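You operate a simulated robot arm through the tools that you are given. There is no shell and no other tool.

The job below is to be done with a simulated robot arm. You get a single attempt, and the scene is never put back.

TASK
Brush the crumbs off the rubbing block and wipe up the ink smudge.
Fine: green brush for the crumbs, teal cloth pad for the smudge by the ink box; both go back; shut the ink lid. Set down upright: green brush. What is to be rubbed or washed off counts as gone when no trace of it is left.
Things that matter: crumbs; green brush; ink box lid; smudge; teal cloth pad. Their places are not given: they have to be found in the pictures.

The check looks at the end state, three seconds after you hand in, the way a careful person would. Anything else that was tipped, shoved, dropped, spilled or broken makes it a failure. A push-on lid holds only when it is set on centred and level and pressed home; a screw cap is set on level and turned clockwise until tight. Flat cloth is picked up by pressing the open fingertips on it (5 to 10 N) and closing them slowly along it; thin cloth reads only 2 to 8 mm in the jaws.

THE ROBOT
A 6-joint arm with a fingered hand, fixed in place. Base frame: the origin is on the floor under the middle of its stand, x ahead of it, y to its left, z up; the work surface is at about z = 0.85. Units: m, rad, N and s.
With the tool pointing down near the work surface it reaches from about 0.34 to 0.74 m from the base axis. Its first joint turns from -2.007 to 2.007 rad. Payload 4 kg.
The tool frame sits at the grasp point between the pads (the TCP): z along the fingers, y along the line on which they close. The tips reach 0.026 m beyond it. The gripper opens to 0.132 m; its body begins 0.073 m behind the TCP. The gripper is a hand of 4 fingers: y runs from the thumb to the fingers, the wrist lies at [0, 0, -0.239] in the tool frame, and closing takes about 1.5 s.
Orientation is told as [roll, pitch, yaw] about the base's x, y, z axes, in that order, counted from this pose: with the fingers straight down and closing along the base's y, the tool's x points along the base's -x, its y along +y and its z along -z.

THE INTERFACE
- The arm moves only by the tool drive_tool. Its arguments are lists of equal length, an entry for each row: "turn": the turn, a rotation vector about the base's x, y, z in units of 8 degrees (1.0 is 8 degrees), a list of three; "dp": the shift along the base's x, y, z in units of 50 mm (1.0 is 50 mm), a list of three; "claw": the gripper command, from -1 (shut) to 1 (fully open), values between in proportion. In form: {"turn": [[ax, ay, az], ...], "dp": [[tx, ty, tz], ...], "claw": [claw, ...]}. A call has 1 to 20 rows; each row shifts and turns the commanded pose from where the row before left it. A call with a number of a shift or a turn outside -1 to 1 is refused whole. Rows are played at 5 a second. More than 0.05 m and 0.15 rad between two rows, or a gripper value outside its range, and nothing of the call is played. Where a pose cannot be reached the arm comes as near as it can. A force on the tool above 40 N (or 10 N above the force at the start of the call, whichever is more), or a blocked arm, ends the call early, and 0.2 s more pass. The fingers move at their own pace (about 0.153 m/s each) and stop on an object; they squeeze with about 25 N. The grip force told is the motor's: it shows also when the fingers shut on nothing. Time passes only in rows, and 0.2 s behind the last, so rows that do not move let the fingers close. It gives the time, the measured TCP pose, the force on the tool (base axes), the opening and the grip force at its end, in the units of the frame above (readings bear some noise), with the torque about the TCP (base axes, N m) and any sound that the robot's microphone picked up.
- Cameras (640 x 400 px; columns grow to the right, rows downward): "scene" is fixed at [0.401, -0.6507, 1.4276]; the picture's right is [0.92, -0.39, 0.00], its down [-0.28, -0.67, -0.69] and it looks along [0.27, 0.63, -0.73] (base axes); focal length 243 px, centre (320, 200). "wrist" rides on the gripper at [0.068, 0.002, -0.097] in the tool frame; the picture's right is [-0.03, 1.00, 0.00], its down [-0.82, -0.02, -0.58] and it looks along [-0.58, -0.01, 0.82] (tool axes); focal length 270 px, centre (320, 200).
- grab_frame(camera): a new picture of that camera. It takes no simulated time.
- move_column(by): slides the trunk up (or, below 0, down) by that many m; the arm rides with it, the base frame stays. It gives what a move gives, with no picture.
- set_grasp(shape): the hand has 4 fingers and takes this shape, open, in about a second: jaw (thumb against the fingers, like two jaws); tri (thumb and two fingers); tip (a fingertip pinch); poke (one finger out to press); point (the index stretched); flat (the hand flat); cup (the hand cupped); fist (a fist). The gripper value then closes the fingers along that shape, each until it touches; the sizes above hold for jaw. It gives what a move gives, with no picture.
- measure_at(camera, pixels): for up to 12 pixels [column, row] of the newest picture of that camera ("zoom" is the newest enlarged one), the place [x, y, z] in the base frame of the surface seen there, good to about 0.002 m. It takes no simulated time.
- inspect(camera, box): a new picture of the part [left, top, right, bottom] of that camera's present view, enlarged. It takes no simulated time.
- close_job(): hands the job in; it is judged then, once.

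Open the gripper and draw the arm clear of the work before you hand the job in, unless the task says otherwise.

The tools are called after "Call:" as a command line: name --argument value ..., lists and objects as JSON in quotes. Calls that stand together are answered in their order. drive_tool: Moves the arm, as the interface text tells. Its arguments: {"type":"object","properties":{"turn":{"type":"array","items":{"type":"array","items":{"type":"number"}}},"dp":{"type":"array","items":{"type":"array","items":{"type":"number"}}},"claw":{"type":"array","items":{"type":"number"}}},"required":["turn","dp","claw"]} The other tools are called the same way: move_column (by) moves the trunk up or down; set_grasp (shape) gives the hand a shape; grab_frame (camera) takes a picture; measure_at (camera, pixels) gives the place of the surface under pixels of a picture; inspect (camera, box) takes an enlarged picture of a part of a camera's view; close_job () hands the job in.

At the start:

```text
time: 0.0
tool_pos: [0.4142, -0.1833, 1.1993]
orientation: [0.001, 0.0, 0.0]
ft_force: [0.2, 0.3, -0.3]
wrist_torque: [-0.01, 0.03, -0.01]
gripper_width: 0.1318
grip_force: 0.1
shape: jaw
trunk travel left (down, up): [-0.925, 0.065]
```

scene: 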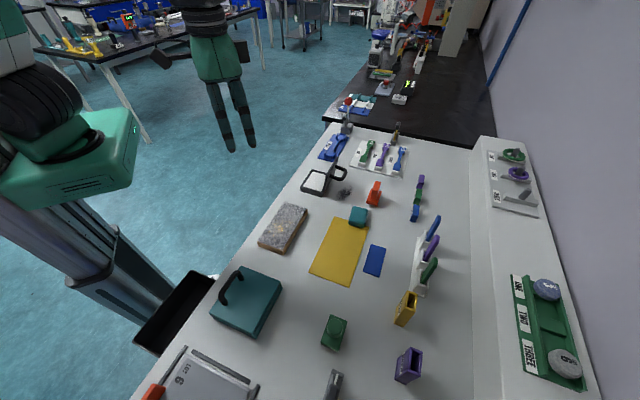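
wrist: 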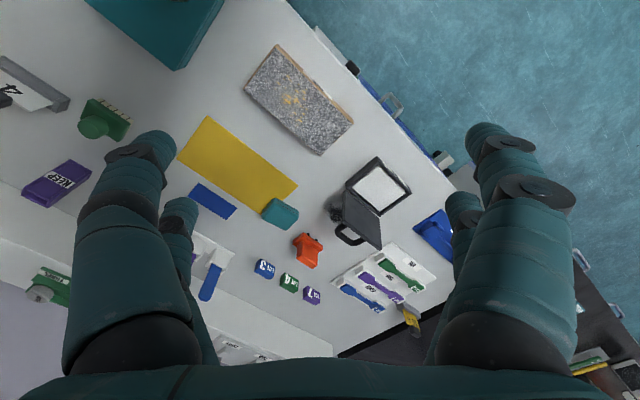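

I'll start by enlarging the key regions of the scene view: rubbing block around (283,228), ink box around (325,180), teal pad (358,215), green brush (335,332).

Call:
inspect --camera "scene" --box '[240, 130, 440, 280]'

Call:
inspect --camera "scene" --box '[260, 260, 460, 400]'

Call:
inspect --camera "wrist" --box '[220, 30, 470, 330]'

```text
2.67 times, centred on (340, 205) of scene
```

zoom: 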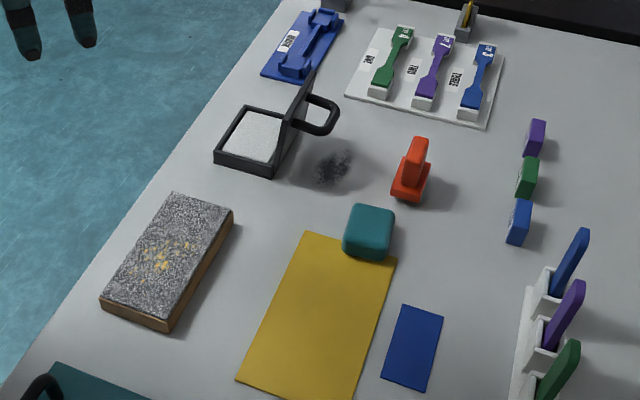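

```text
2.86 times, centred on (360, 330) of scene
```

zoom: 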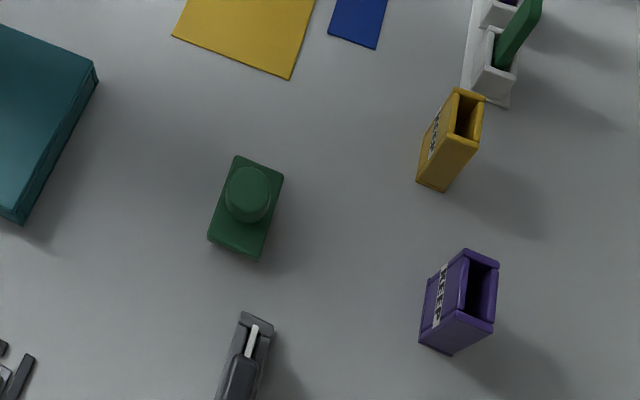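

```text
1.33 times, centred on (345, 180) of wrist
```

zoom: 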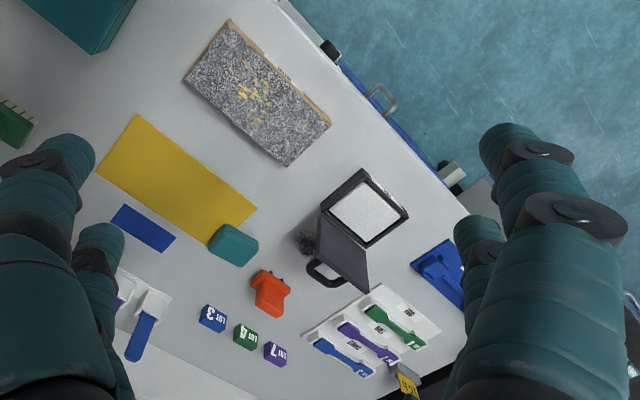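

Both pictures are clear; I'll measure places on the brush, block, pad, ink box and neighbours in the scene view.

Call:
grab_frame --camera "scene"

Call:
measure_at --camera "scene" --pixels '[[337, 327], [343, 345], [325, 343], [335, 318], [358, 213], [283, 228], [316, 181], [345, 192], [374, 193], [340, 250], [375, 260], [245, 300]]'

Call:
inspect --camera "scene" --box '[290, 150, 370, 210]'

```text
taken
```

scene: 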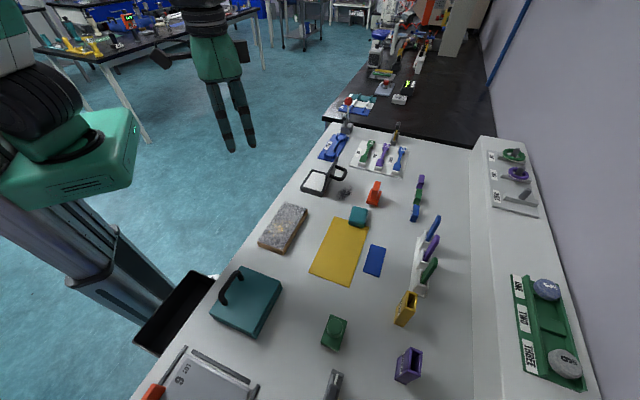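

```text
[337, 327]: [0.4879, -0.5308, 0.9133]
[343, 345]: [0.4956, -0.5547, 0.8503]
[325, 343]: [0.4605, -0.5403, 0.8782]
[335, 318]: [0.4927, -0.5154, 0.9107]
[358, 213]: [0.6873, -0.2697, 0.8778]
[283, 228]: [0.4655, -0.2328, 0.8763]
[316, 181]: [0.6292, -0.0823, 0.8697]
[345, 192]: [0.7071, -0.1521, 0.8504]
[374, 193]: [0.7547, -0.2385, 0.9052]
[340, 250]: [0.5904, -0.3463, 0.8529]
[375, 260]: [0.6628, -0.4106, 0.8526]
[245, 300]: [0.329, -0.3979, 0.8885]
```

```text
6.67 times, centred on (330, 180) of scene
```

zoom: 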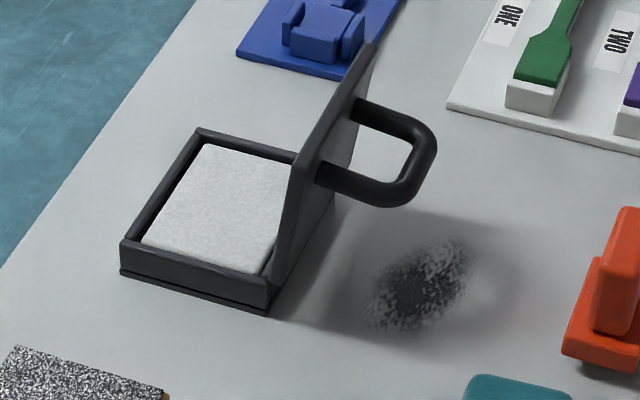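

I'll take a closer look at the brush, pad and block in the wrist view, and measure the ink box, lid and handle from the scene zoom.

Call:
measure_at --camera "zoom" --pixels '[[200, 132], [125, 245], [265, 290], [283, 315], [370, 50], [315, 150], [335, 180], [390, 195], [428, 150], [365, 108], [375, 310], [462, 260]]'

Call:
inspect --camera "wrist" --box '[0, 50, 180, 210]'

Call:
inspect --camera "scene" --box '[300, 300, 370, 360]'

```text
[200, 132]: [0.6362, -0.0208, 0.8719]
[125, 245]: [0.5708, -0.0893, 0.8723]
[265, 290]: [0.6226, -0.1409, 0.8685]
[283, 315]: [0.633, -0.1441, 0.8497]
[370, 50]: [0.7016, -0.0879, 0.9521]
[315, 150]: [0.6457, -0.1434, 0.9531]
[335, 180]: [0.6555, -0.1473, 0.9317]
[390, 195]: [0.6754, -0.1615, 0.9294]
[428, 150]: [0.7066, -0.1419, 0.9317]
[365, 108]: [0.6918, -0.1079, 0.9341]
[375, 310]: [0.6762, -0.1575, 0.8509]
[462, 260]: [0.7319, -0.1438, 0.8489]
```

```text
2.50 times, centred on (90, 130) of wrist
```

zoom: 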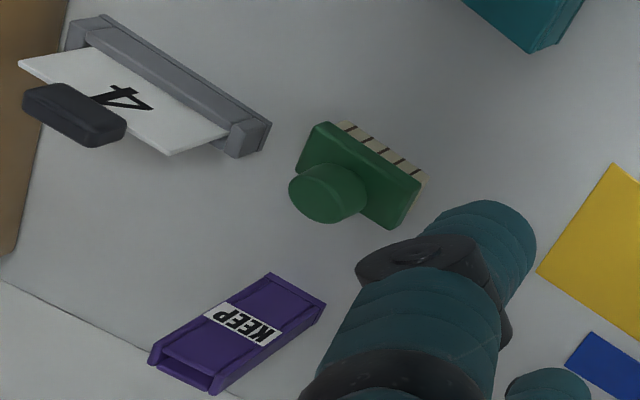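

```text
6.67 times, centred on (335, 330) of scene
```

zoom: 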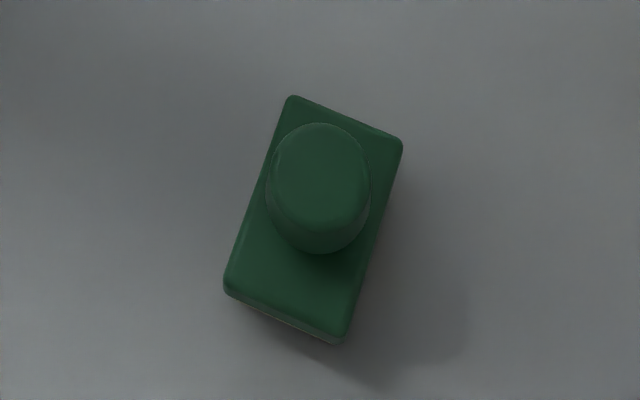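

I'll measure the brush's corners and knob in this zoom to learn its size and yaw.

Call:
measure_at --camera "zoom" --pixels '[[295, 102], [398, 144], [342, 328], [230, 285], [320, 165], [318, 128], [275, 190], [366, 185], [320, 248], [340, 342], [232, 296], [310, 280]]'

```text
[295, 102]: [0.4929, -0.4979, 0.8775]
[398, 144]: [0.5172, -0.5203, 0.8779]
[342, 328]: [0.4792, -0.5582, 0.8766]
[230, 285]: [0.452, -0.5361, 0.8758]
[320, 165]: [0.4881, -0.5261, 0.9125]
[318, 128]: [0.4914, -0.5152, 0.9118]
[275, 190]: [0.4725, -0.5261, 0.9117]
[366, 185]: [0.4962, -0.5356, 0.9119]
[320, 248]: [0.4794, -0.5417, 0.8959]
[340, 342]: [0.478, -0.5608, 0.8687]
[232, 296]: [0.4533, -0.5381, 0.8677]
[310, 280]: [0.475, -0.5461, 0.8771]
```

Now the block corners, crumb extent and the brush's neighbours (grey clip, purple box) are needed. I'll zoom on the block first.

Call:
inspect --camera "scene" --box '[245, 190, 325, 260]'

Call:
measure_at --camera "scene" --pixels '[[335, 372], [327, 395], [341, 375], [410, 352], [397, 378], [404, 297], [400, 325], [272, 300], [250, 333], [351, 207], [367, 211], [364, 226]]'

```text
5.71 times, centred on (285, 225) of scene
```

zoom: 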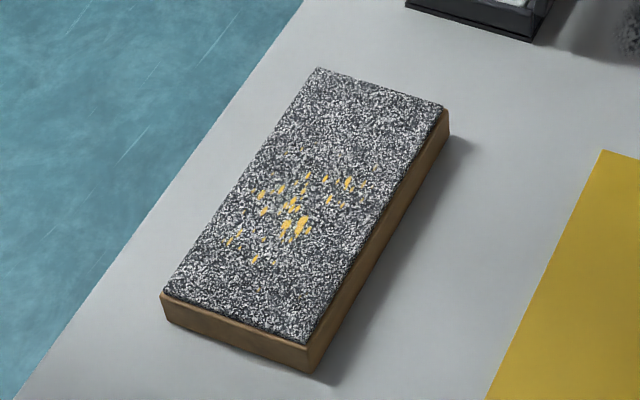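

```text
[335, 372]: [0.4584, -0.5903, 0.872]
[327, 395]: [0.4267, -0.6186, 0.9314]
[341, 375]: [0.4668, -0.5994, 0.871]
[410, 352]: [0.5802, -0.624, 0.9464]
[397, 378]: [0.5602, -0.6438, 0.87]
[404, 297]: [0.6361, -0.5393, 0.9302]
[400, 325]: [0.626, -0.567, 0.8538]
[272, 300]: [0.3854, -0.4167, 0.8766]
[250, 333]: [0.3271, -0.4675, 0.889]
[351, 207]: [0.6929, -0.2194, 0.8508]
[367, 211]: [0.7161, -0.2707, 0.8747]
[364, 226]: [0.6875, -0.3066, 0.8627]
```

Call:
measure_at --camera "zoom" --pixels '[[318, 70], [443, 106], [308, 345], [163, 293], [305, 170], [225, 245], [362, 190], [345, 175], [255, 262], [295, 240], [260, 190], [287, 292]]'

Call:
inspect --camera "scene" --box '[330, 190, 400, 245]'

```text
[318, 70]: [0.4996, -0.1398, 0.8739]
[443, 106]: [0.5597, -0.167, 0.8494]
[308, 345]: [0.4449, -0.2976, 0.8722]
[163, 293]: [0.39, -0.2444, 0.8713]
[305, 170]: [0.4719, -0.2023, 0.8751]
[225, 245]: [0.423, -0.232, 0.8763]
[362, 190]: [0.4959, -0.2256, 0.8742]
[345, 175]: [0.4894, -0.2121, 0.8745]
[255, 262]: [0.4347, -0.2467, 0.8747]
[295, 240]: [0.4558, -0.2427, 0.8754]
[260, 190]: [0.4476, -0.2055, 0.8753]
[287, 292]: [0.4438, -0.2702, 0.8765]
```

```text
7.27 times, centred on (365, 218) of scene
```

zoom: 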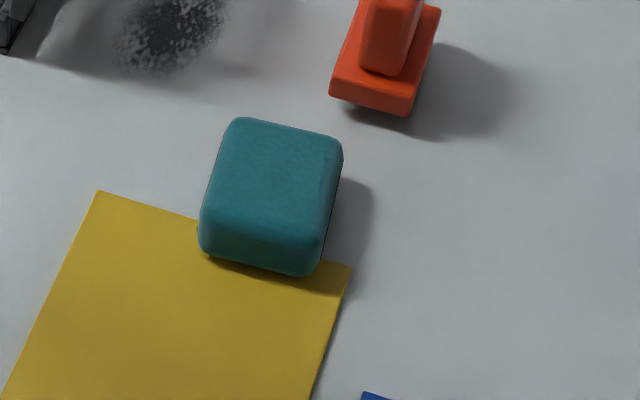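

The hand itself is visible around (215,80) in the scene; I'll zoom in on it to see the finger geometry, and on the pad's extent in the wrist view.

Call:
inspect --camera "scene" --box '[140, 0, 300, 160]'

Call:
measure_at --camera "zoom" --pixels '[[330, 560], [380, 580]]'

```text
2.50 times, centred on (220, 80) of scene
```

zoom: 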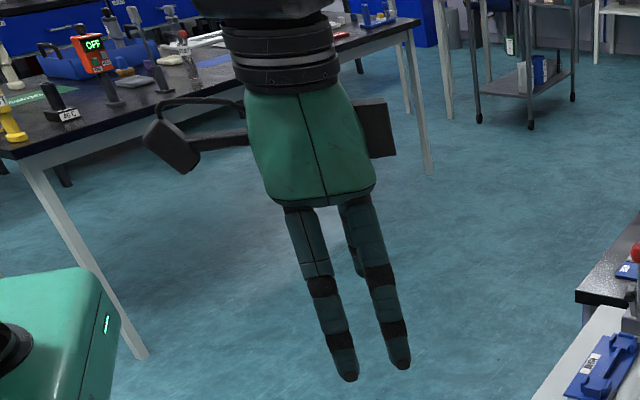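

```text
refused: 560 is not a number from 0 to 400
```

Brush body is about 0.058 × 0.036 with its long axis at 45°, centre (0.485, -0.528), top 0.878, knob top 0.912. I move above it and turn the hand 45° so that the fingers will close across the short side.

Call:
drive_tool --turn '[[0, 0, 0.625], [0, 0, 0.625], [0, 0, 0.625], [0, 0, 0.625], [0, 0, 0.625], [0, 0, 0.625], [0, 0, 0.625], [0, 0, 0.625], [0, 0, 0.625], [0, 0, 0]]' --dp '[[0.158, -0.767, -0.333], [0.158, -0.767, -0.333], [0.158, -0.767, -0.333], [0.158, -0.767, -0.333], [0.158, -0.767, -0.333], [0.158, -0.767, -0.333], [0.158, -0.767, -0.333], [0.158, -0.767, -0.333], [0.158, -0.767, -0.333], [0, 0, 0]]' --claw '[1, 1, 1, 1, 1, 1, 1, 1, 1, 1]'

Call:
grab_frame --camera "wrist"

Call:
grab_frame --camera "scene"

```text
time: 2.2
tool_pos: [0.5272, -0.467, 1.0394]
orientation: [-0.015, 0.064, 0.705]
ft_force: [-0.4, 0.5, 0.0]
wrist_torque: [-0.01, 0.01, 0.0]
gripper_width: 0.1321
grip_force: 0.0
shape: jaw
out of reach, approached as far as the arm can: row 8, 9
trunk travel left (down, up): [-0.925, 0.065]
```

```text
taken
```

wrist: 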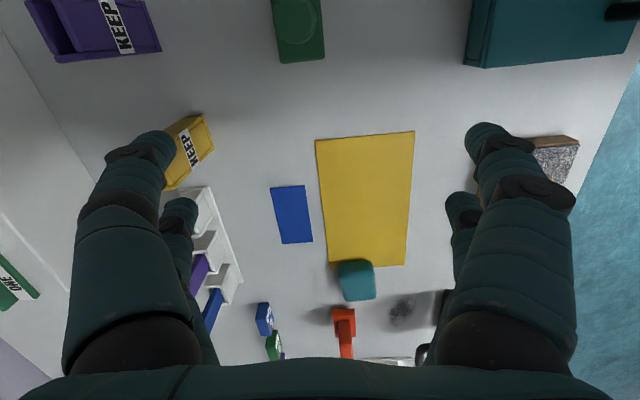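

```text
taken
```

scene: 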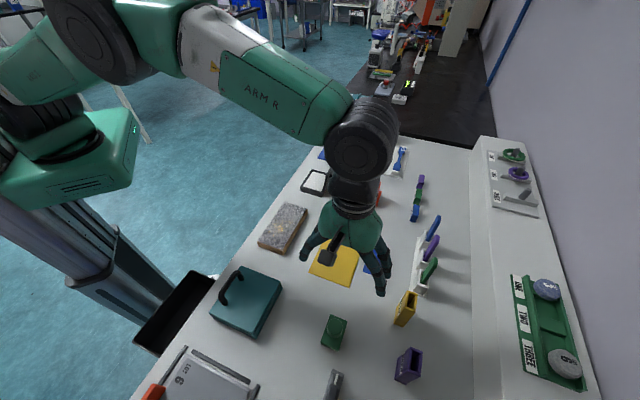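

The arm hit its reach limit at this height (radius 0.70). I'll go down a bit in place, to see where the commanded pose now stands, and keep clear height above the objects.

Call:
drive_tool --turn '[[0, 0, 0], [0, 0, 0]]' --dp '[[0, 0, -0.4], [0, 0, 0]]' --claw '[1, 1]'

```text
time: 2.8
tool_pos: [0.5277, -0.4675, 1.0185]
orientation: [-0.017, 0.064, 0.706]
ft_force: [-0.6, -0.3, -0.5]
wrist_torque: [0.04, 0.01, 0.01]
gripper_width: 0.1317
grip_force: 0.1
shape: jaw
trunk travel left (down, up): [-0.925, 0.065]
```

The command is clamped to the reached pose, so lower relative height gives more reach; raising the trunk should help. I raise it 0.06 m.

Call:
move_column --by 0.06

```text
time: 3.8
tool_pos: [0.527, -0.468, 1.0785]
orientation: [-0.016, 0.064, 0.705]
ft_force: [0.4, 0.6, 0.5]
wrist_torque: [-0.01, 0.0, 0.02]
gripper_width: 0.132
grip_force: 0.0
shape: jaw
trunk travel left (down, up): [-0.985, 0.005]
```

Now I correct the orientation to a pure 45° yaw, and move over the brush at z ≈ 0.97 with the fingers opened to about 0.09.

Call:
drive_tool --turn '[[0.2, -0.127, 0.283], [0.2, -0.127, 0.283], [0, 0, 0], [0, 0, 0], [0, 0, 0]]' --dp '[[-0.42, -0.22, -0.6], [-0.42, -0.22, -0.8], [0, -0.76, -0.45], [0, 0, -0.4], [0, 0, 0]]' --claw '[0.36, 0.36, 0.36, 0.36, 0.36]'

Call:
grab_frame --camera "wrist"

Call:
grab_frame --camera "scene"

```text
time: 5.0
tool_pos: [0.5242, -0.4536, 0.9592]
orientation: [-0.012, 0.059, 0.735]
ft_force: [0.1, 0.1, -0.1]
wrist_torque: [0.01, 0.02, -0.03]
gripper_width: 0.0898
grip_force: 0.1
shape: jaw
out of reach, approached as far as the arm can: row 1, 2, 3, 4
trunk travel left (down, up): [-0.985, 0.005]
```

```text
taken
```

wrist: 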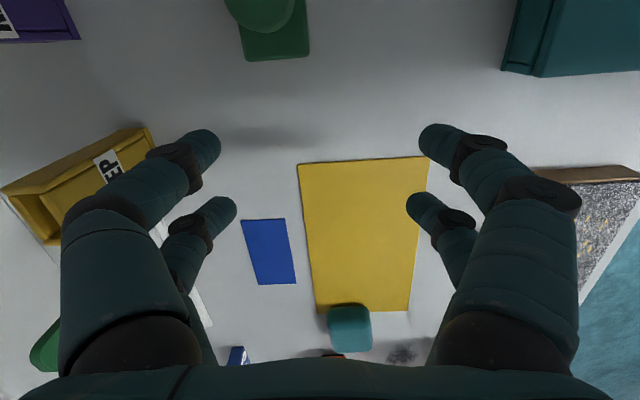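

```text
taken
```

scene: 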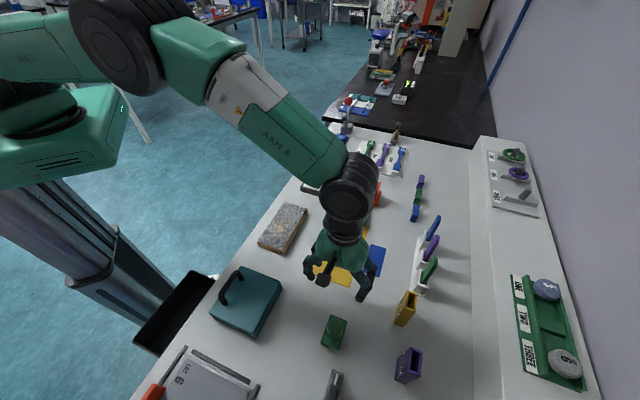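

The limit seems to be the wrist's yaw (yaw minus azimuth stuck near 1.44 rad), not radius. I'll measure the fingertips in the wrist picture, to know the finger spacing before I choose another grip yaw.

Call:
measure_at --camera "wrist" --pixels '[[205, 140], [222, 205], [437, 135], [420, 200], [210, 150], [225, 212], [280, 40], [262, 10]]'

Call:
inspect --camera "scene" --box '[280, 180, 400, 310]'

```text
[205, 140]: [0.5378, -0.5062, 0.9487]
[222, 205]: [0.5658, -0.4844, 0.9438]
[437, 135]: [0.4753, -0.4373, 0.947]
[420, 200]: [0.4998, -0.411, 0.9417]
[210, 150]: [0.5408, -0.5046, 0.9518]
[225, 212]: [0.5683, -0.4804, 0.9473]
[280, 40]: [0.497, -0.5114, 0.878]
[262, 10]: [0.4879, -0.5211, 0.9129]
```

```text
3.08 times, centred on (340, 245) of scene
```

zoom: 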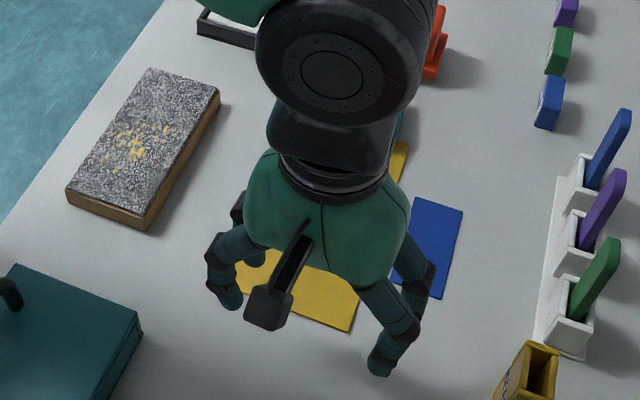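

Each side has two fingers 36 mm apart. I'll grip the brush lengthwise instead (yaw −45°, well inside the wrist's range): lift to 1.02, swing the yaw back, and centre over the brush.

Call:
drive_tool --turn '[[0.347, -0.256, -0.9], [0, 0, -1], [0, 0, -1], [0, 0, -1], [0, 0, -1], [0, 0, -1], [0, 0, -1], [0, 0, -1], [0, 0, -1], [0, 0, -1], [0, 0, -0.99], [0, 0, 0]]' --dp '[[0, 0, 1], [0, 0, 0.3], [0, 0, 0], [0, 0, 0], [-0.111, -0.2126, 0], [-0.111, -0.2126, 0], [-0.111, -0.2126, 0], [-0.111, -0.2126, 0], [-0.111, -0.2126, 0], [-0.111, -0.2126, 0], [-0.111, -0.2126, 0], [0, 0, 0]]' --claw '[0.36, 0.36, 0.36, 0.36, 0.36, 0.36, 0.36, 0.36, 0.5, 0.5, 0.5, 0.5]'

Call:
grab_frame --camera "wrist"

```text
time: 7.6
tool_pos: [0.4844, -0.527, 1.0249]
orientation: [0.007, -0.007, -0.78]
ft_force: [0.4, 0.0, -0.5]
wrist_torque: [-0.01, 0.02, -0.05]
gripper_width: 0.0988
grip_force: 0.1
shape: jaw
trunk travel left (down, up): [-0.985, 0.005]
```

```text
taken
```

wrist: 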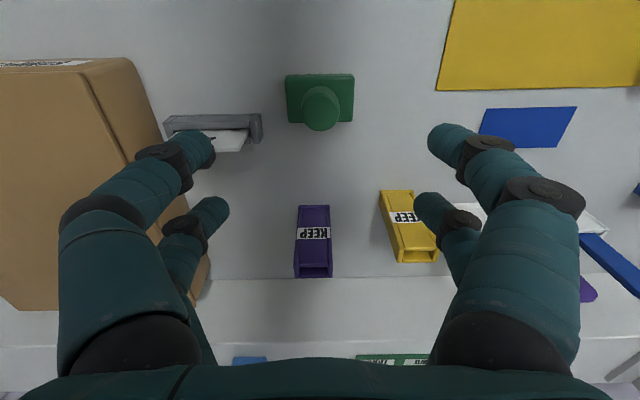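

Now centred over the brush with yaw −45°. The grey clip with the "4" card lies close on the thumb side; I measure its near edge and re-measure the brush.

Call:
measure_at --camera "wrist" --pixels '[[258, 120], [258, 138], [240, 150], [240, 135], [290, 80], [350, 80], [289, 120], [352, 120], [320, 105], [200, 145], [215, 210], [445, 135]]'

Call:
inspect --camera "wrist" --box '[140, 50, 380, 200]'

```text
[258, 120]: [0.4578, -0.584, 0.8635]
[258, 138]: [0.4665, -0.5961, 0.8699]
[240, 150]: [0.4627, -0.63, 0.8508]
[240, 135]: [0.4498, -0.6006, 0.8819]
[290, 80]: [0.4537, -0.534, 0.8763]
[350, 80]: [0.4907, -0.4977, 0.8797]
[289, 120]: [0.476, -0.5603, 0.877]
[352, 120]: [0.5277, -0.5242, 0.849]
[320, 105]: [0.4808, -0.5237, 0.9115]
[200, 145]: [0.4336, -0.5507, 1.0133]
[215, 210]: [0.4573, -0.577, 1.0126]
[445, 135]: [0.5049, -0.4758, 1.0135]
```

```text
2.67 times, centred on (260, 125) of wrist
```

zoom: 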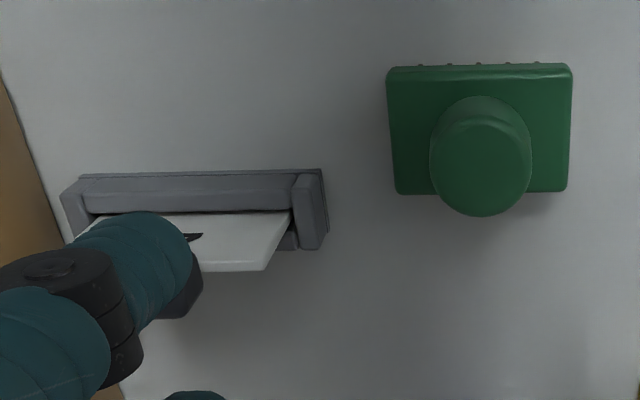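

The clip's edge is only 30 mm from the brush's end, so a lengthwise grip is tight. I'll test whether the other cross grip (yaw −135°) is reachable at this height, turning in place.

Call:
drive_tool --turn '[[0, 0, -1], [0, 0, -1], [0, 0, -1], [0, 0, -1], [0, 0, -1], [0, 0, -1], [0, 0, -1], [0, 0, -1], [0, 0, -1], [0, 0, -1], [0, 0, -1], [0, 0, -0.29], [0, 0, 0]]' --dp '[[0, 0, 0], [0, 0, 0], [0, 0, 0], [0, 0, 0], [0, 0, 0], [0, 0, 0], [0, 0, 0], [0, 0, 0], [0, 0, 0], [0, 0, 0], [0, 0, 0], [0, 0, 0], [0, 0, 0]]' --claw '[0.36, 0.36, 0.36, 0.36, 0.36, 0.36, 0.36, 0.36, 0.36, 0.36, 0.36, 0.36, 0.36]'

Call:
grab_frame --camera "wrist"

```text
time: 10.4
tool_pos: [0.4853, -0.529, 1.0245]
orientation: [0.006, -0.007, -2.356]
ft_force: [-0.4, 0.3, -0.5]
wrist_torque: [0.01, 0.0, -0.01]
gripper_width: 0.0902
grip_force: 0.0
shape: jaw
trunk travel left (down, up): [-0.985, 0.005]
```

```text
taken
```

wrist: 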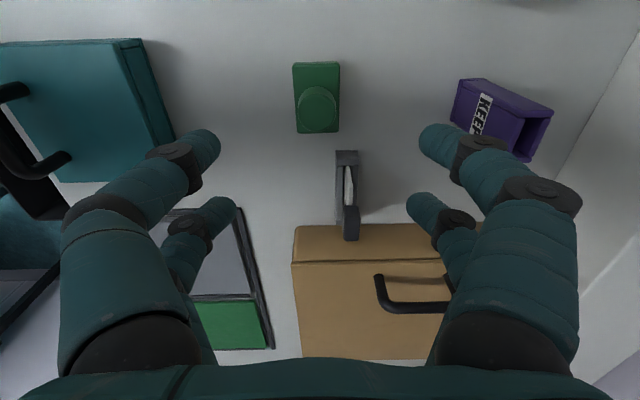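

Yaw −135° works, and the brush sits centred between the fingers. I'll re-measure its corners from here before going down.

Call:
measure_at --camera "wrist" --pixels '[[296, 67], [337, 67], [298, 130], [337, 129], [317, 105], [317, 72], [345, 160], [350, 230], [296, 100], [338, 100]]'

```text
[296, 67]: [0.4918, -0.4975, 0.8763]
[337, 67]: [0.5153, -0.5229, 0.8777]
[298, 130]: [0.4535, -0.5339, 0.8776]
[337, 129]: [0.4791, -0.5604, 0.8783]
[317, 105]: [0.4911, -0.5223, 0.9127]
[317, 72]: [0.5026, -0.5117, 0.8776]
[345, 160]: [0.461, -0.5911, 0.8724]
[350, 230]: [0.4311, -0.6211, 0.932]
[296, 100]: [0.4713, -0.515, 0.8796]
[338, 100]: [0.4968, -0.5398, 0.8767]
```

Brush centre is confirmed at (0.485, −0.529). I lower straight down to TCP z ≈ 0.885 with the fingers open at 0.09.

Call:
drive_tool --turn '[[0, 0, 0], [0, 0, 0], [0, 0, 0], [0, 0, 0], [0, 0, 0], [0, 0, 0]]' --dp '[[0, 0, -0.7], [0, 0, -0.7], [0, 0, -0.5], [0, 0, -0.5], [0, 0, -0.4], [0, 0, 0]]' --claw '[0.36, 0.36, 0.36, 0.36, 0.36, 0.36]'

Call:
grab_frame --camera "wrist"

Call:
inspect --camera "scene" --box '[270, 240, 430, 400]'

```text
time: 11.8
tool_pos: [0.4852, -0.5282, 0.8843]
orientation: [0.005, -0.008, -2.353]
ft_force: [0.2, 0.2, -0.3]
wrist_torque: [0.03, 0.0, 0.03]
gripper_width: 0.0899
grip_force: 0.0
shape: jaw
trunk travel left (down, up): [-0.985, 0.005]
```

```text
taken
```

wrist: 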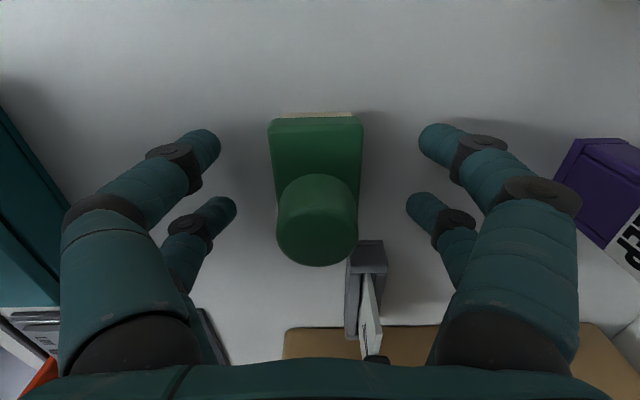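

```text
2.50 times, centred on (350, 320) of scene
```

zoom: 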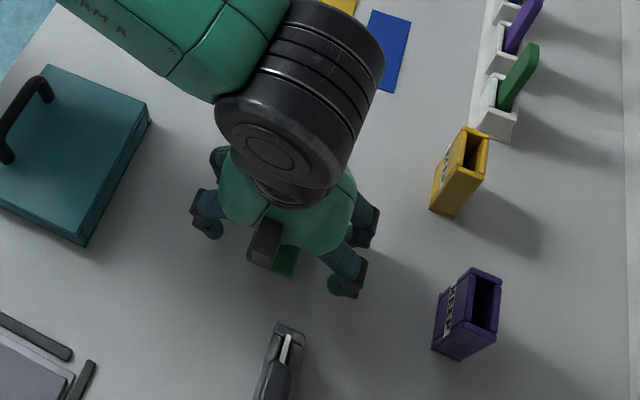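

The brush is centred between the finger pairs with free space all round. I close the fingers on the body.

Call:
drive_tool --turn '[[0, 0, 0], [0, 0, 0], [0, 0, 0], [0, 0, 0], [0, 0, 0], [0, 0, 0], [0, 0, 0], [0, 0, 0]]' --dp '[[0, 0, 0], [0, 0, 0], [0, 0, 0], [0, 0, 0], [0, 0, 0], [0, 0, 0], [0, 0, 0], [0, 0, 0]]' --claw '[0.1, -0.1, -0.3, -0.6, -1, -1, -1, -1]'

Call:
grab_frame --camera "wrist"

```text
time: 13.6
tool_pos: [0.4859, -0.5279, 0.886]
orientation: [0.006, -0.007, -2.355]
ft_force: [-0.2, -0.3, 0.3]
wrist_torque: [0.02, -0.02, 0.01]
gripper_width: 0.0332
grip_force: 24.9
shape: jaw
trunk travel left (down, up): [-0.985, 0.005]
```

```text
taken
```

wrist: 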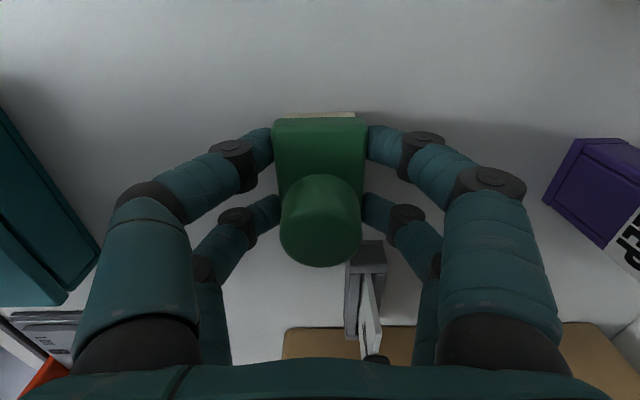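

The brush is gripped (width 0.033, 25 N). I lift it to z ≈ 1.03 and carry it over the block's crumbs at about (0.448, −0.242).

Call:
drive_tool --turn '[[0, 0, 0], [0, 0, 0], [0, 0, 0], [0, 0, 0], [0, 0, 0], [0, 0, 0], [0, 0, 0], [0, 0, 0], [0, 0, 0], [0, 0, 0], [0, 0, 0]]' --dp '[[0, 0, 0.9], [0, 0, 1], [0, 0, 1], [-0.11, 0.816, 0], [-0.11, 0.816, 0], [-0.11, 0.816, 0], [-0.11, 0.816, 0], [-0.11, 0.816, 0], [-0.11, 0.816, 0], [-0.11, 0.816, 0], [0, 0, 0]]' --claw '[-1, -1, -1, -1, -1, -1, -1, -1, -1, -1, -1]'

Call:
grab_frame --camera "wrist"

Call:
grab_frame --camera "scene"

```text
time: 16.0
tool_pos: [0.4447, -0.2426, 1.0294]
orientation: [0.004, -0.007, -2.355]
ft_force: [0.8, 0.4, -1.2]
wrist_torque: [0.0, -0.01, 0.01]
gripper_width: 0.033
grip_force: 24.9
shape: jaw
trunk travel left (down, up): [-0.985, 0.005]
```

```text
taken
```

wrist: 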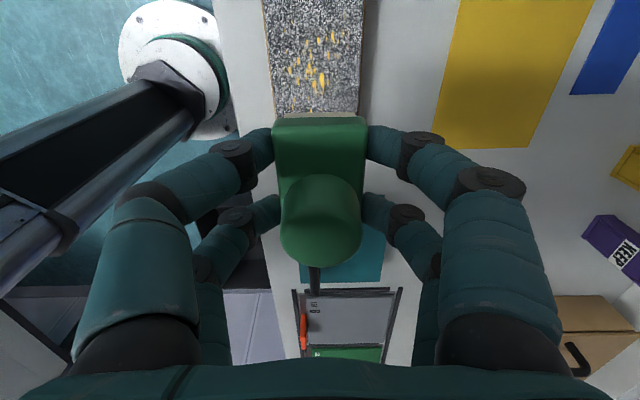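

```text
taken
```

scene: 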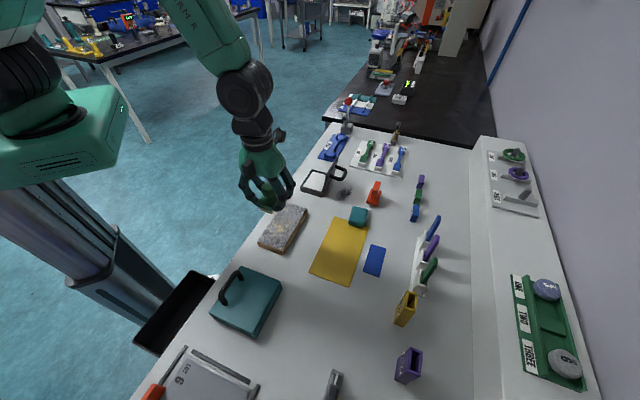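

The yaw held here, and the crumbs are seen in the wrist view at about (318,62) past the brush. I zoom and measure their extent.

Call:
inspect --camera "wrist" --box '[240, 0, 400, 120]'

Call:
measure_at --camera "zoom" --pixels '[[190, 290], [250, 190], [370, 130], [400, 155], [320, 345], [340, 280], [270, 330], [360, 200], [110, 200], [480, 200], [200, 440], [235, 255]]'

```text
3.33 times, centred on (320, 60) of wrist
```

zoom: 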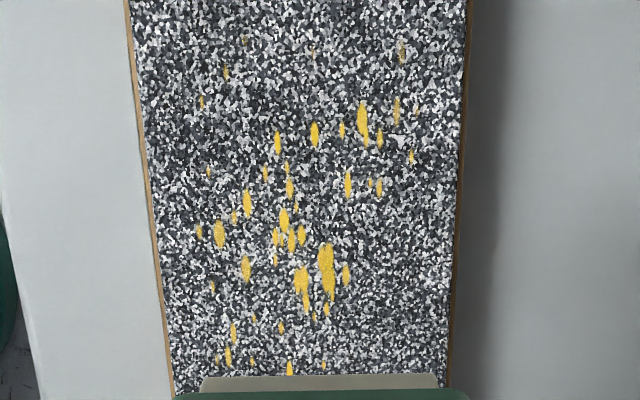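

```text
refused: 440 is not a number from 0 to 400
```

Call:
measure_at --camera "zoom" --pixels '[[198, 232], [228, 72], [402, 52], [418, 110], [290, 368], [218, 360], [325, 365], [244, 38], [315, 52], [412, 157], [346, 275], [202, 100]]'

```text
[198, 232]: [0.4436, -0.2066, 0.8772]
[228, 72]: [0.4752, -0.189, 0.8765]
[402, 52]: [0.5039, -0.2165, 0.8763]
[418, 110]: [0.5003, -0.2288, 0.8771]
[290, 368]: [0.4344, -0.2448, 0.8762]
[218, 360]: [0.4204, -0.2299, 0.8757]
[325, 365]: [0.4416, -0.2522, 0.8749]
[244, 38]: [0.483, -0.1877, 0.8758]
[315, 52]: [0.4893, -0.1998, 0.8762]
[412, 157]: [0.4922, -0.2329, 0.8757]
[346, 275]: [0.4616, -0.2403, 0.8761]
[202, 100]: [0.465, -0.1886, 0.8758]
```

Crumbs span u=(x+y)/√2 from 0.12 to 0.21 and v=(x−y)/√2 from 0.457 to 0.518, block top at z 0.876; bristle tips hang 0.0355 below the TCP. I shift to the stroke start and come down to just above contact.

Call:
drive_tool --turn '[[0, 0, 0], [0, 0, 0], [0, 0, 0], [0, 0, 0], [0, 0, 0], [0, 0, 0]]' --dp '[[-0.48, 0.4, 0], [0, 0, -0.8], [0, 0, -0.8], [0, 0, -0.4], [0, 0, -0.2], [0, 0, 0]]' --claw '[-1, -1, -1, -1, -1, -1]'

```text
time: 17.4
tool_pos: [0.424, -0.223, 0.9204]
orientation: [0.005, -0.008, -2.353]
ft_force: [0.0, 0.3, -0.9]
wrist_torque: [-0.02, -0.01, 0.0]
gripper_width: 0.0329
grip_force: 25.2
shape: jaw
trunk travel left (down, up): [-0.985, 0.005]
```

No contact yet at z = 0.920. I lower another 9 mm in small steps and read the force.

Call:
drive_tool --turn '[[0, 0, 0], [0, 0, 0], [0, 0, 0], [0, 0, 0]]' --dp '[[0, 0, -0.08], [0, 0, -0.06], [0, 0, -0.04], [0, 0, 0]]' --claw '[-1, -1, -1, -1]'

```text
time: 18.4
tool_pos: [0.4217, -0.2237, 0.9109]
orientation: [0.005, -0.008, -2.356]
ft_force: [0.6, 0.5, 3.6]
wrist_torque: [0.09, -0.05, -0.01]
gripper_width: 0.033
grip_force: 24.9
shape: jaw
trunk travel left (down, up): [-0.985, 0.005]
```

Contact at z ≈ 0.911 with about 4.5 N. I sweep across the block along +v by about 8 cm.

Call:
drive_tool --turn '[[0, 0, 0], [0, 0, 0], [0, 0, 0], [0, 0, 0], [0, 0, 0], [0, 0, 0], [0, 0, 0]]' --dp '[[0.19, -0.19, 0], [0.19, -0.19, 0], [0.19, -0.19, 0], [0.19, -0.19, 0], [0.19, -0.19, 0], [0.19, -0.19, 0], [0, 0, 0]]' --claw '[-1, -1, -1, -1, -1, -1, -1]'

Call:
inspect --camera "wrist" --box '[200, 0, 440, 180]'

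Call:
inspect --camera "scene" --box '[230, 170, 350, 270]'

```text
time: 20.0
tool_pos: [0.4773, -0.2794, 0.9117]
orientation: [0.005, -0.006, -2.356]
ft_force: [0.4, 1.1, -0.2]
wrist_torque: [0.05, 0.04, 0.01]
gripper_width: 0.0329
grip_force: 24.5
shape: jaw
trunk travel left (down, up): [-0.985, 0.005]
```

```text
2.22 times, centred on (320, 90) of wrist
```

zoom: 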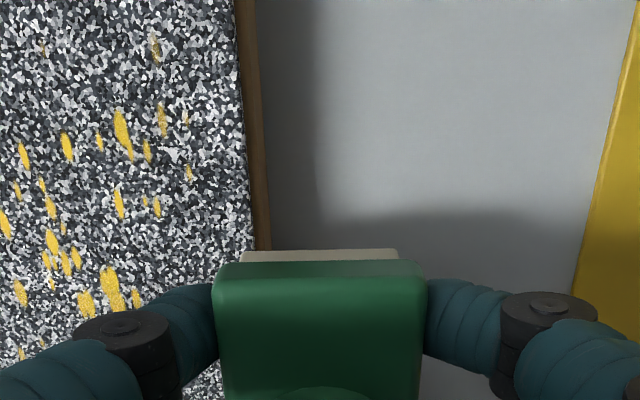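

```text
4.00 times, centred on (290, 220) of scene
```

zoom: 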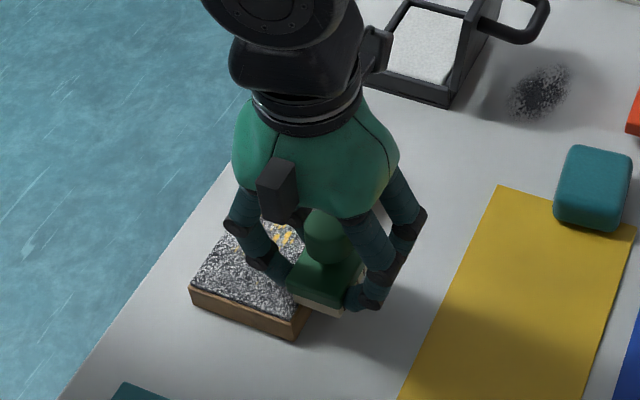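

The stroke ended past the block's edge. I measure the remaining crumbs in the view to see whether those in the swept strip (u 0.11–0.17) are gone.

Call:
inspect --camera "wrist" --box '[200, 0, 440, 180]'

Call:
measure_at --camera "zoom" --pixels '[[112, 285], [85, 305], [20, 292], [22, 352], [52, 240], [136, 297], [66, 260]]'

```text
2.22 times, centred on (320, 90) of wrist
```

zoom: 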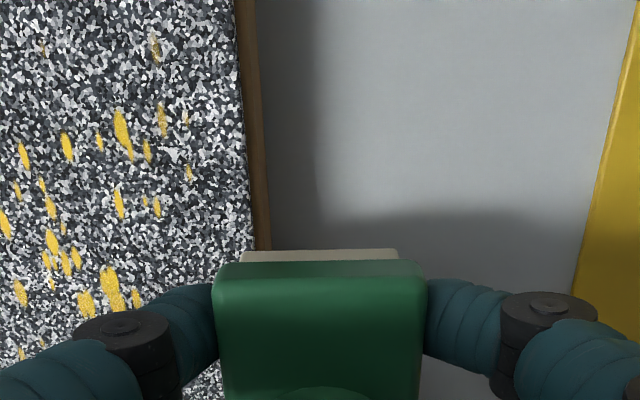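

```text
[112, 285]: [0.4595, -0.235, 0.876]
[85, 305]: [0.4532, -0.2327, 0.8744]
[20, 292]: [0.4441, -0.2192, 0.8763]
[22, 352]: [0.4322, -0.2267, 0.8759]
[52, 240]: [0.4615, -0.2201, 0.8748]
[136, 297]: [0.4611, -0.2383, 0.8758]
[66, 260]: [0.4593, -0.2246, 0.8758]
```

Some crumbs within the strip remain, so I lift and back off along −u to see what the first stroke did.

Call:
drive_tool --turn '[[0, 0, 0], [0, 0, 0], [0, 0, 0], [0, 0, 0], [0, 0, 0]]' --dp '[[0, 0, 0.8], [-0.4, 0.1, 0.5], [-0.7, -0.3, 0], [-0.7, -0.3, 0], [0, 0, 0]]' --claw '[-1, -1, -1, -1, -1]'

Call:
inspect --camera "wrist" --box '[200, 0, 440, 150]'

Call:
inspect --camera "scene" --box '[245, 190, 325, 260]'

```text
time: 21.2
tool_pos: [0.3879, -0.3054, 0.9744]
orientation: [0.005, -0.007, -2.355]
ft_force: [0.6, -0.7, -0.5]
wrist_torque: [0.0, 0.02, 0.02]
gripper_width: 0.0329
grip_force: 24.9
shape: jaw
trunk travel left (down, up): [-0.985, 0.005]
```

```text
2.67 times, centred on (320, 75) of wrist
```

zoom: 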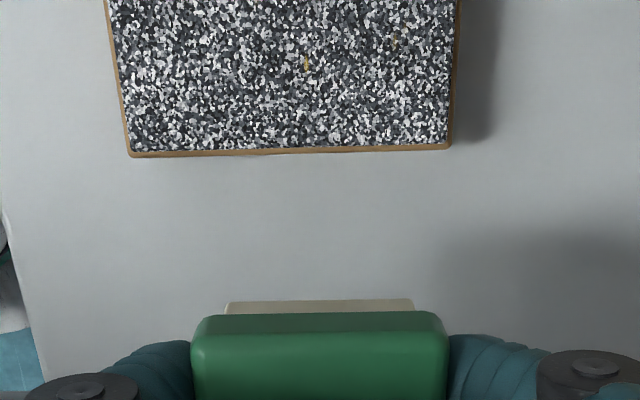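

```text
5.71 times, centred on (285, 225) of scene
```

zoom: 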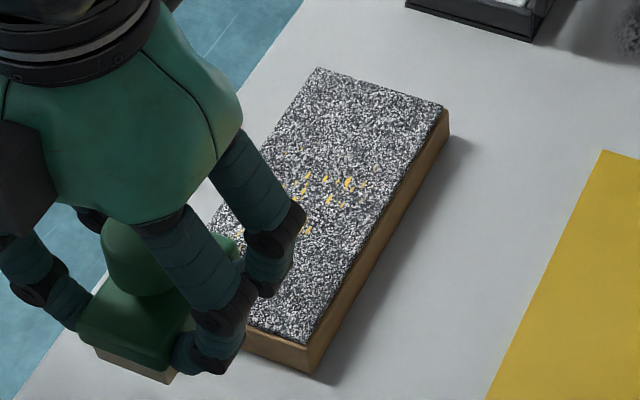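

The first stroke mostly cleared its strip, with only faint traces left at (305,65) and (395,40) in the zoom. I go on with strokes at u ≈ 0.165 and 0.193.

Call:
drive_tool --turn '[[0, 0, 0], [0, 0, 0], [0, 0, 0], [0, 0, 0], [0, 0, 0], [0, 0, 0], [0, 0, 0], [0, 0, 0], [0, 0, 0], [0, 0, 0], [0, 0, 0], [0, 0, 0], [0, 0, 0], [0, 0, 0], [0, 0, 0], [0, 0, 0], [0, 0, 0], [0, 0, 0], [0, 0, 0]]' --dp '[[0.35, 0.655, 0], [0.35, 0.655, 0], [0.35, 0.655, 0], [0, 0, -0.8], [0, 0, -0.4], [0, 0, -0.08], [0.181, -0.181, 0], [0.181, -0.181, 0], [0.181, -0.181, 0], [0.181, -0.181, 0], [0.181, -0.181, 0], [0.2, 0.2, 0], [0.2, 0.2, 0], [-0.181, 0.181, 0], [-0.181, 0.181, 0], [-0.181, 0.181, 0], [-0.181, 0.181, 0], [-0.181, 0.181, 0], [0, 0, 0]]' --claw '[-1, -1, -1, -1, -1, -1, -1, -1, -1, -1, -1, -1, -1, -1, -1, -1, -1, -1, -1]'

Call:
inspect --camera "scene" --box '[245, 170, 345, 260]'

```text
time: 25.2
tool_pos: [0.4618, -0.1863, 0.9108]
orientation: [0.005, -0.006, -2.355]
ft_force: [0.4, -0.6, 1.7]
wrist_torque: [0.04, -0.04, -0.04]
gripper_width: 0.0328
grip_force: 24.9
shape: jaw
trunk travel left (down, up): [-0.985, 0.005]
```

```text
4.44 times, centred on (295, 215) of scene
```

zoom: 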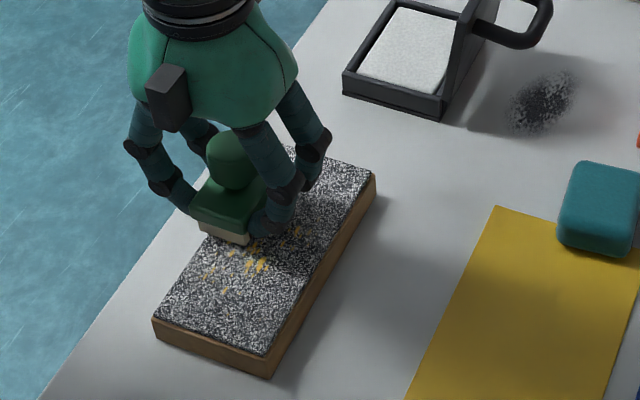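

Crumbs are still showing around (255,262) of the zoom; I measure where they are relative to the swept strips.

Call:
measure_at --camera "zoom" --pixels '[[258, 265], [248, 265], [207, 275], [225, 290], [298, 230], [258, 247], [232, 253], [280, 240], [270, 350], [370, 178]]'

Call:
grab_frame --camera "wrist"

```text
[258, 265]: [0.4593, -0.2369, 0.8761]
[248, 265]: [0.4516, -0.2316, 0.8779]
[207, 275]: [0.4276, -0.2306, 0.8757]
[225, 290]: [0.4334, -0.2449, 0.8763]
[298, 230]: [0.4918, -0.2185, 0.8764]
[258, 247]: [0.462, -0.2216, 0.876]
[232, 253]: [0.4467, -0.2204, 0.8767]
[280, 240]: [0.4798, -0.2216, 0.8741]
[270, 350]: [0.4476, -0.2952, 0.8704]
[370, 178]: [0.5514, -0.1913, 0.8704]
```

```text
taken
```

wrist: 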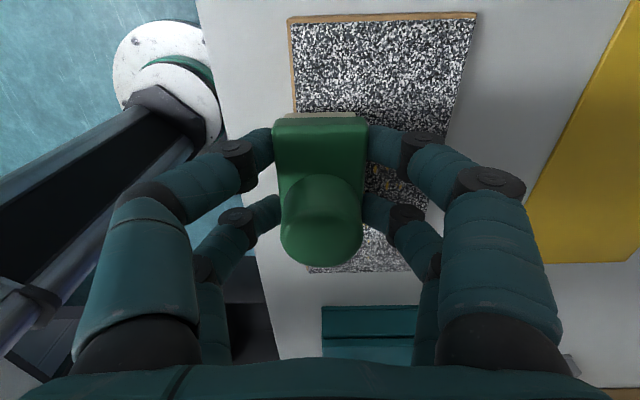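

They lie within swept strips, only faded, so more strokes with more pressure are needed. I press 2 mm lower and read the force.

Call:
drive_tool --turn '[[0, 0, 0], [0, 0, 0]]' --dp '[[0, 0, -0.04], [0, 0, 0]]' --claw '[-1, -1]'

```text
time: 25.8
tool_pos: [0.4609, -0.1868, 0.9107]
orientation: [0.006, -0.006, -2.354]
ft_force: [0.5, 1.9, 14.2]
wrist_torque: [0.13, -0.01, 0.01]
gripper_width: 0.0332
grip_force: 25.0
shape: jaw
trunk travel left (down, up): [-0.985, 0.005]
```

14 N is a bit much; I ease off 1 mm and run three connected strokes at u ≈ 0.194, 0.166 and 0.138.

Call:
drive_tool --turn '[[0, 0, 0], [0, 0, 0], [0, 0, 0], [0, 0, 0], [0, 0, 0], [0, 0, 0], [0, 0, 0], [0, 0, 0], [0, 0, 0], [0, 0, 0], [0, 0, 0], [0, 0, 0], [0, 0, 0], [0, 0, 0], [0, 0, 0], [0, 0, 0], [0, 0, 0], [0, 0, 0], [0, 0, 0], [0, 0, 0]]' --dp '[[0, 0, 0.015], [0.181, -0.181, 0], [0.181, -0.181, 0], [0.181, -0.181, 0], [0.181, -0.181, 0], [0.181, -0.181, 0], [-0.2, -0.2, 0], [-0.2, -0.2, 0], [-0.181, 0.181, 0], [-0.181, 0.181, 0], [-0.181, 0.181, 0], [-0.181, 0.181, 0], [-0.181, 0.181, 0], [-0.2, -0.2, 0], [-0.2, -0.2, 0], [0.181, -0.181, 0], [0.181, -0.181, 0], [0.181, -0.181, 0], [0.181, -0.181, 0], [0.181, -0.181, 0]]' --claw '[-1, -1, -1, -1, -1, -1, -1, -1, -1, -1, -1, -1, -1, -1, -1, -1, -1, -1, -1, -1]'

Call:
inspect --camera "scene" --box '[245, 170, 345, 260]'

Call:
inspect --camera "wrist" --box '[180, 0, 420, 150]'

```text
time: 30.0
tool_pos: [0.4676, -0.2722, 0.9096]
orientation: [0.005, -0.007, -2.356]
ft_force: [-0.9, 0.7, 2.6]
wrist_torque: [0.1, 0.03, -0.02]
gripper_width: 0.0331
grip_force: 25.6
shape: jaw
trunk travel left (down, up): [-0.985, 0.005]
```

```text
4.44 times, centred on (295, 215) of scene
```

zoom: 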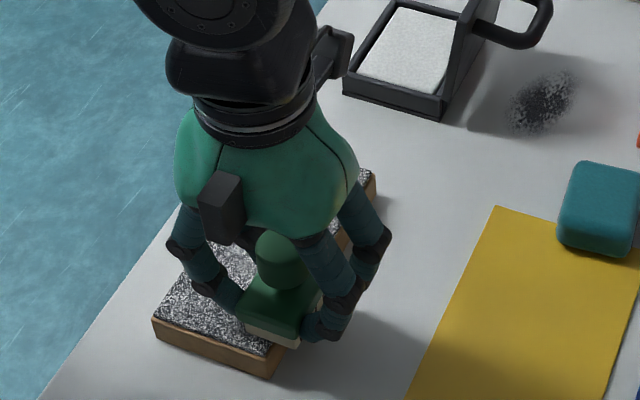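

```text
2.67 times, centred on (300, 75) of wrist
```

zoom: 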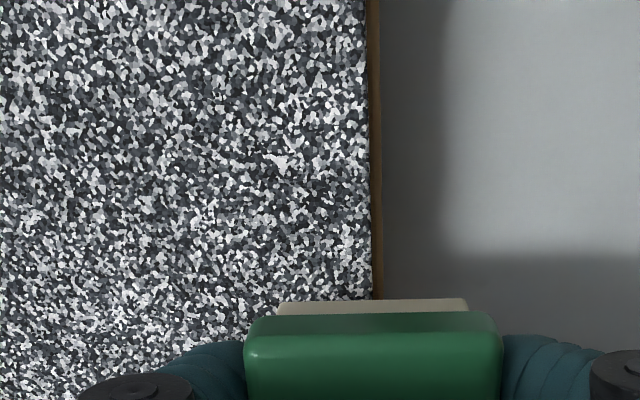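

The visible block surface is now clean. I add a back-and-forth over the near strip (u ≈ 0.138 and 0.124), then lift and back off to inspect everything.

Call:
drive_tool --turn '[[0, 0, 0], [0, 0, 0], [0, 0, 0], [0, 0, 0], [0, 0, 0], [0, 0, 0], [0, 0, 0], [0, 0, 0], [0, 0, 0], [0, 0, 0], [0, 0, 0], [0, 0, 0], [0, 0, 0], [0, 0, 0], [0, 0, 0], [0, 0, 0], [0, 0, 0]]' --dp '[[-0.181, 0.181, 0], [-0.181, 0.181, 0], [-0.181, 0.181, 0], [-0.181, 0.181, 0], [-0.181, 0.181, 0], [-0.2, -0.2, 0], [0.181, -0.181, 0], [0.181, -0.181, 0], [0.181, -0.181, 0], [0.181, -0.181, 0], [0, 0, 0.9], [0, 0, 0.9], [-0.6, -0.5, 0], [-0.6, -0.5, 0], [-0.6, -0.5, 0], [-0.6, -0.5, 0], [0, 0, 0]]' --claw '[-1, -1, -1, -1, -1, -1, -1, -1, -1, -1, -1, -1, -1, -1, -1, -1, -1]'

Call:
inspect --camera "scene" --box '[245, 190, 325, 260]'

Call:
inspect --camera "wrist" --box '[180, 0, 460, 150]'

```text
time: 33.6
tool_pos: [0.3255, -0.3752, 0.9983]
orientation: [0.005, -0.006, -2.353]
ft_force: [0.0, 0.4, -0.3]
wrist_torque: [0.02, 0.01, -0.04]
gripper_width: 0.0334
grip_force: 25.1
shape: jaw
trunk travel left (down, up): [-0.985, 0.005]
```

```text
5.71 times, centred on (285, 225) of scene
```

zoom: 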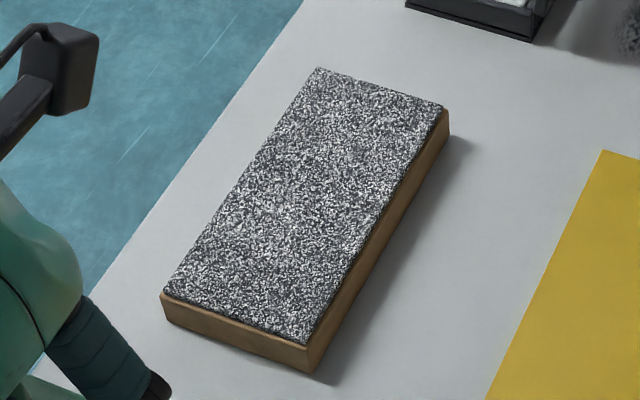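

```text
2.29 times, centred on (320, 75) of wrist
```

zoom: 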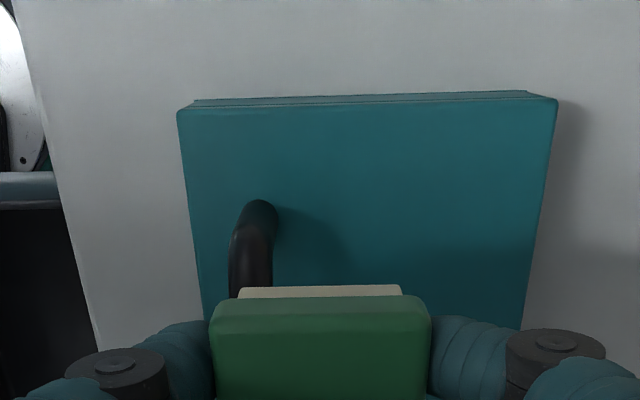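

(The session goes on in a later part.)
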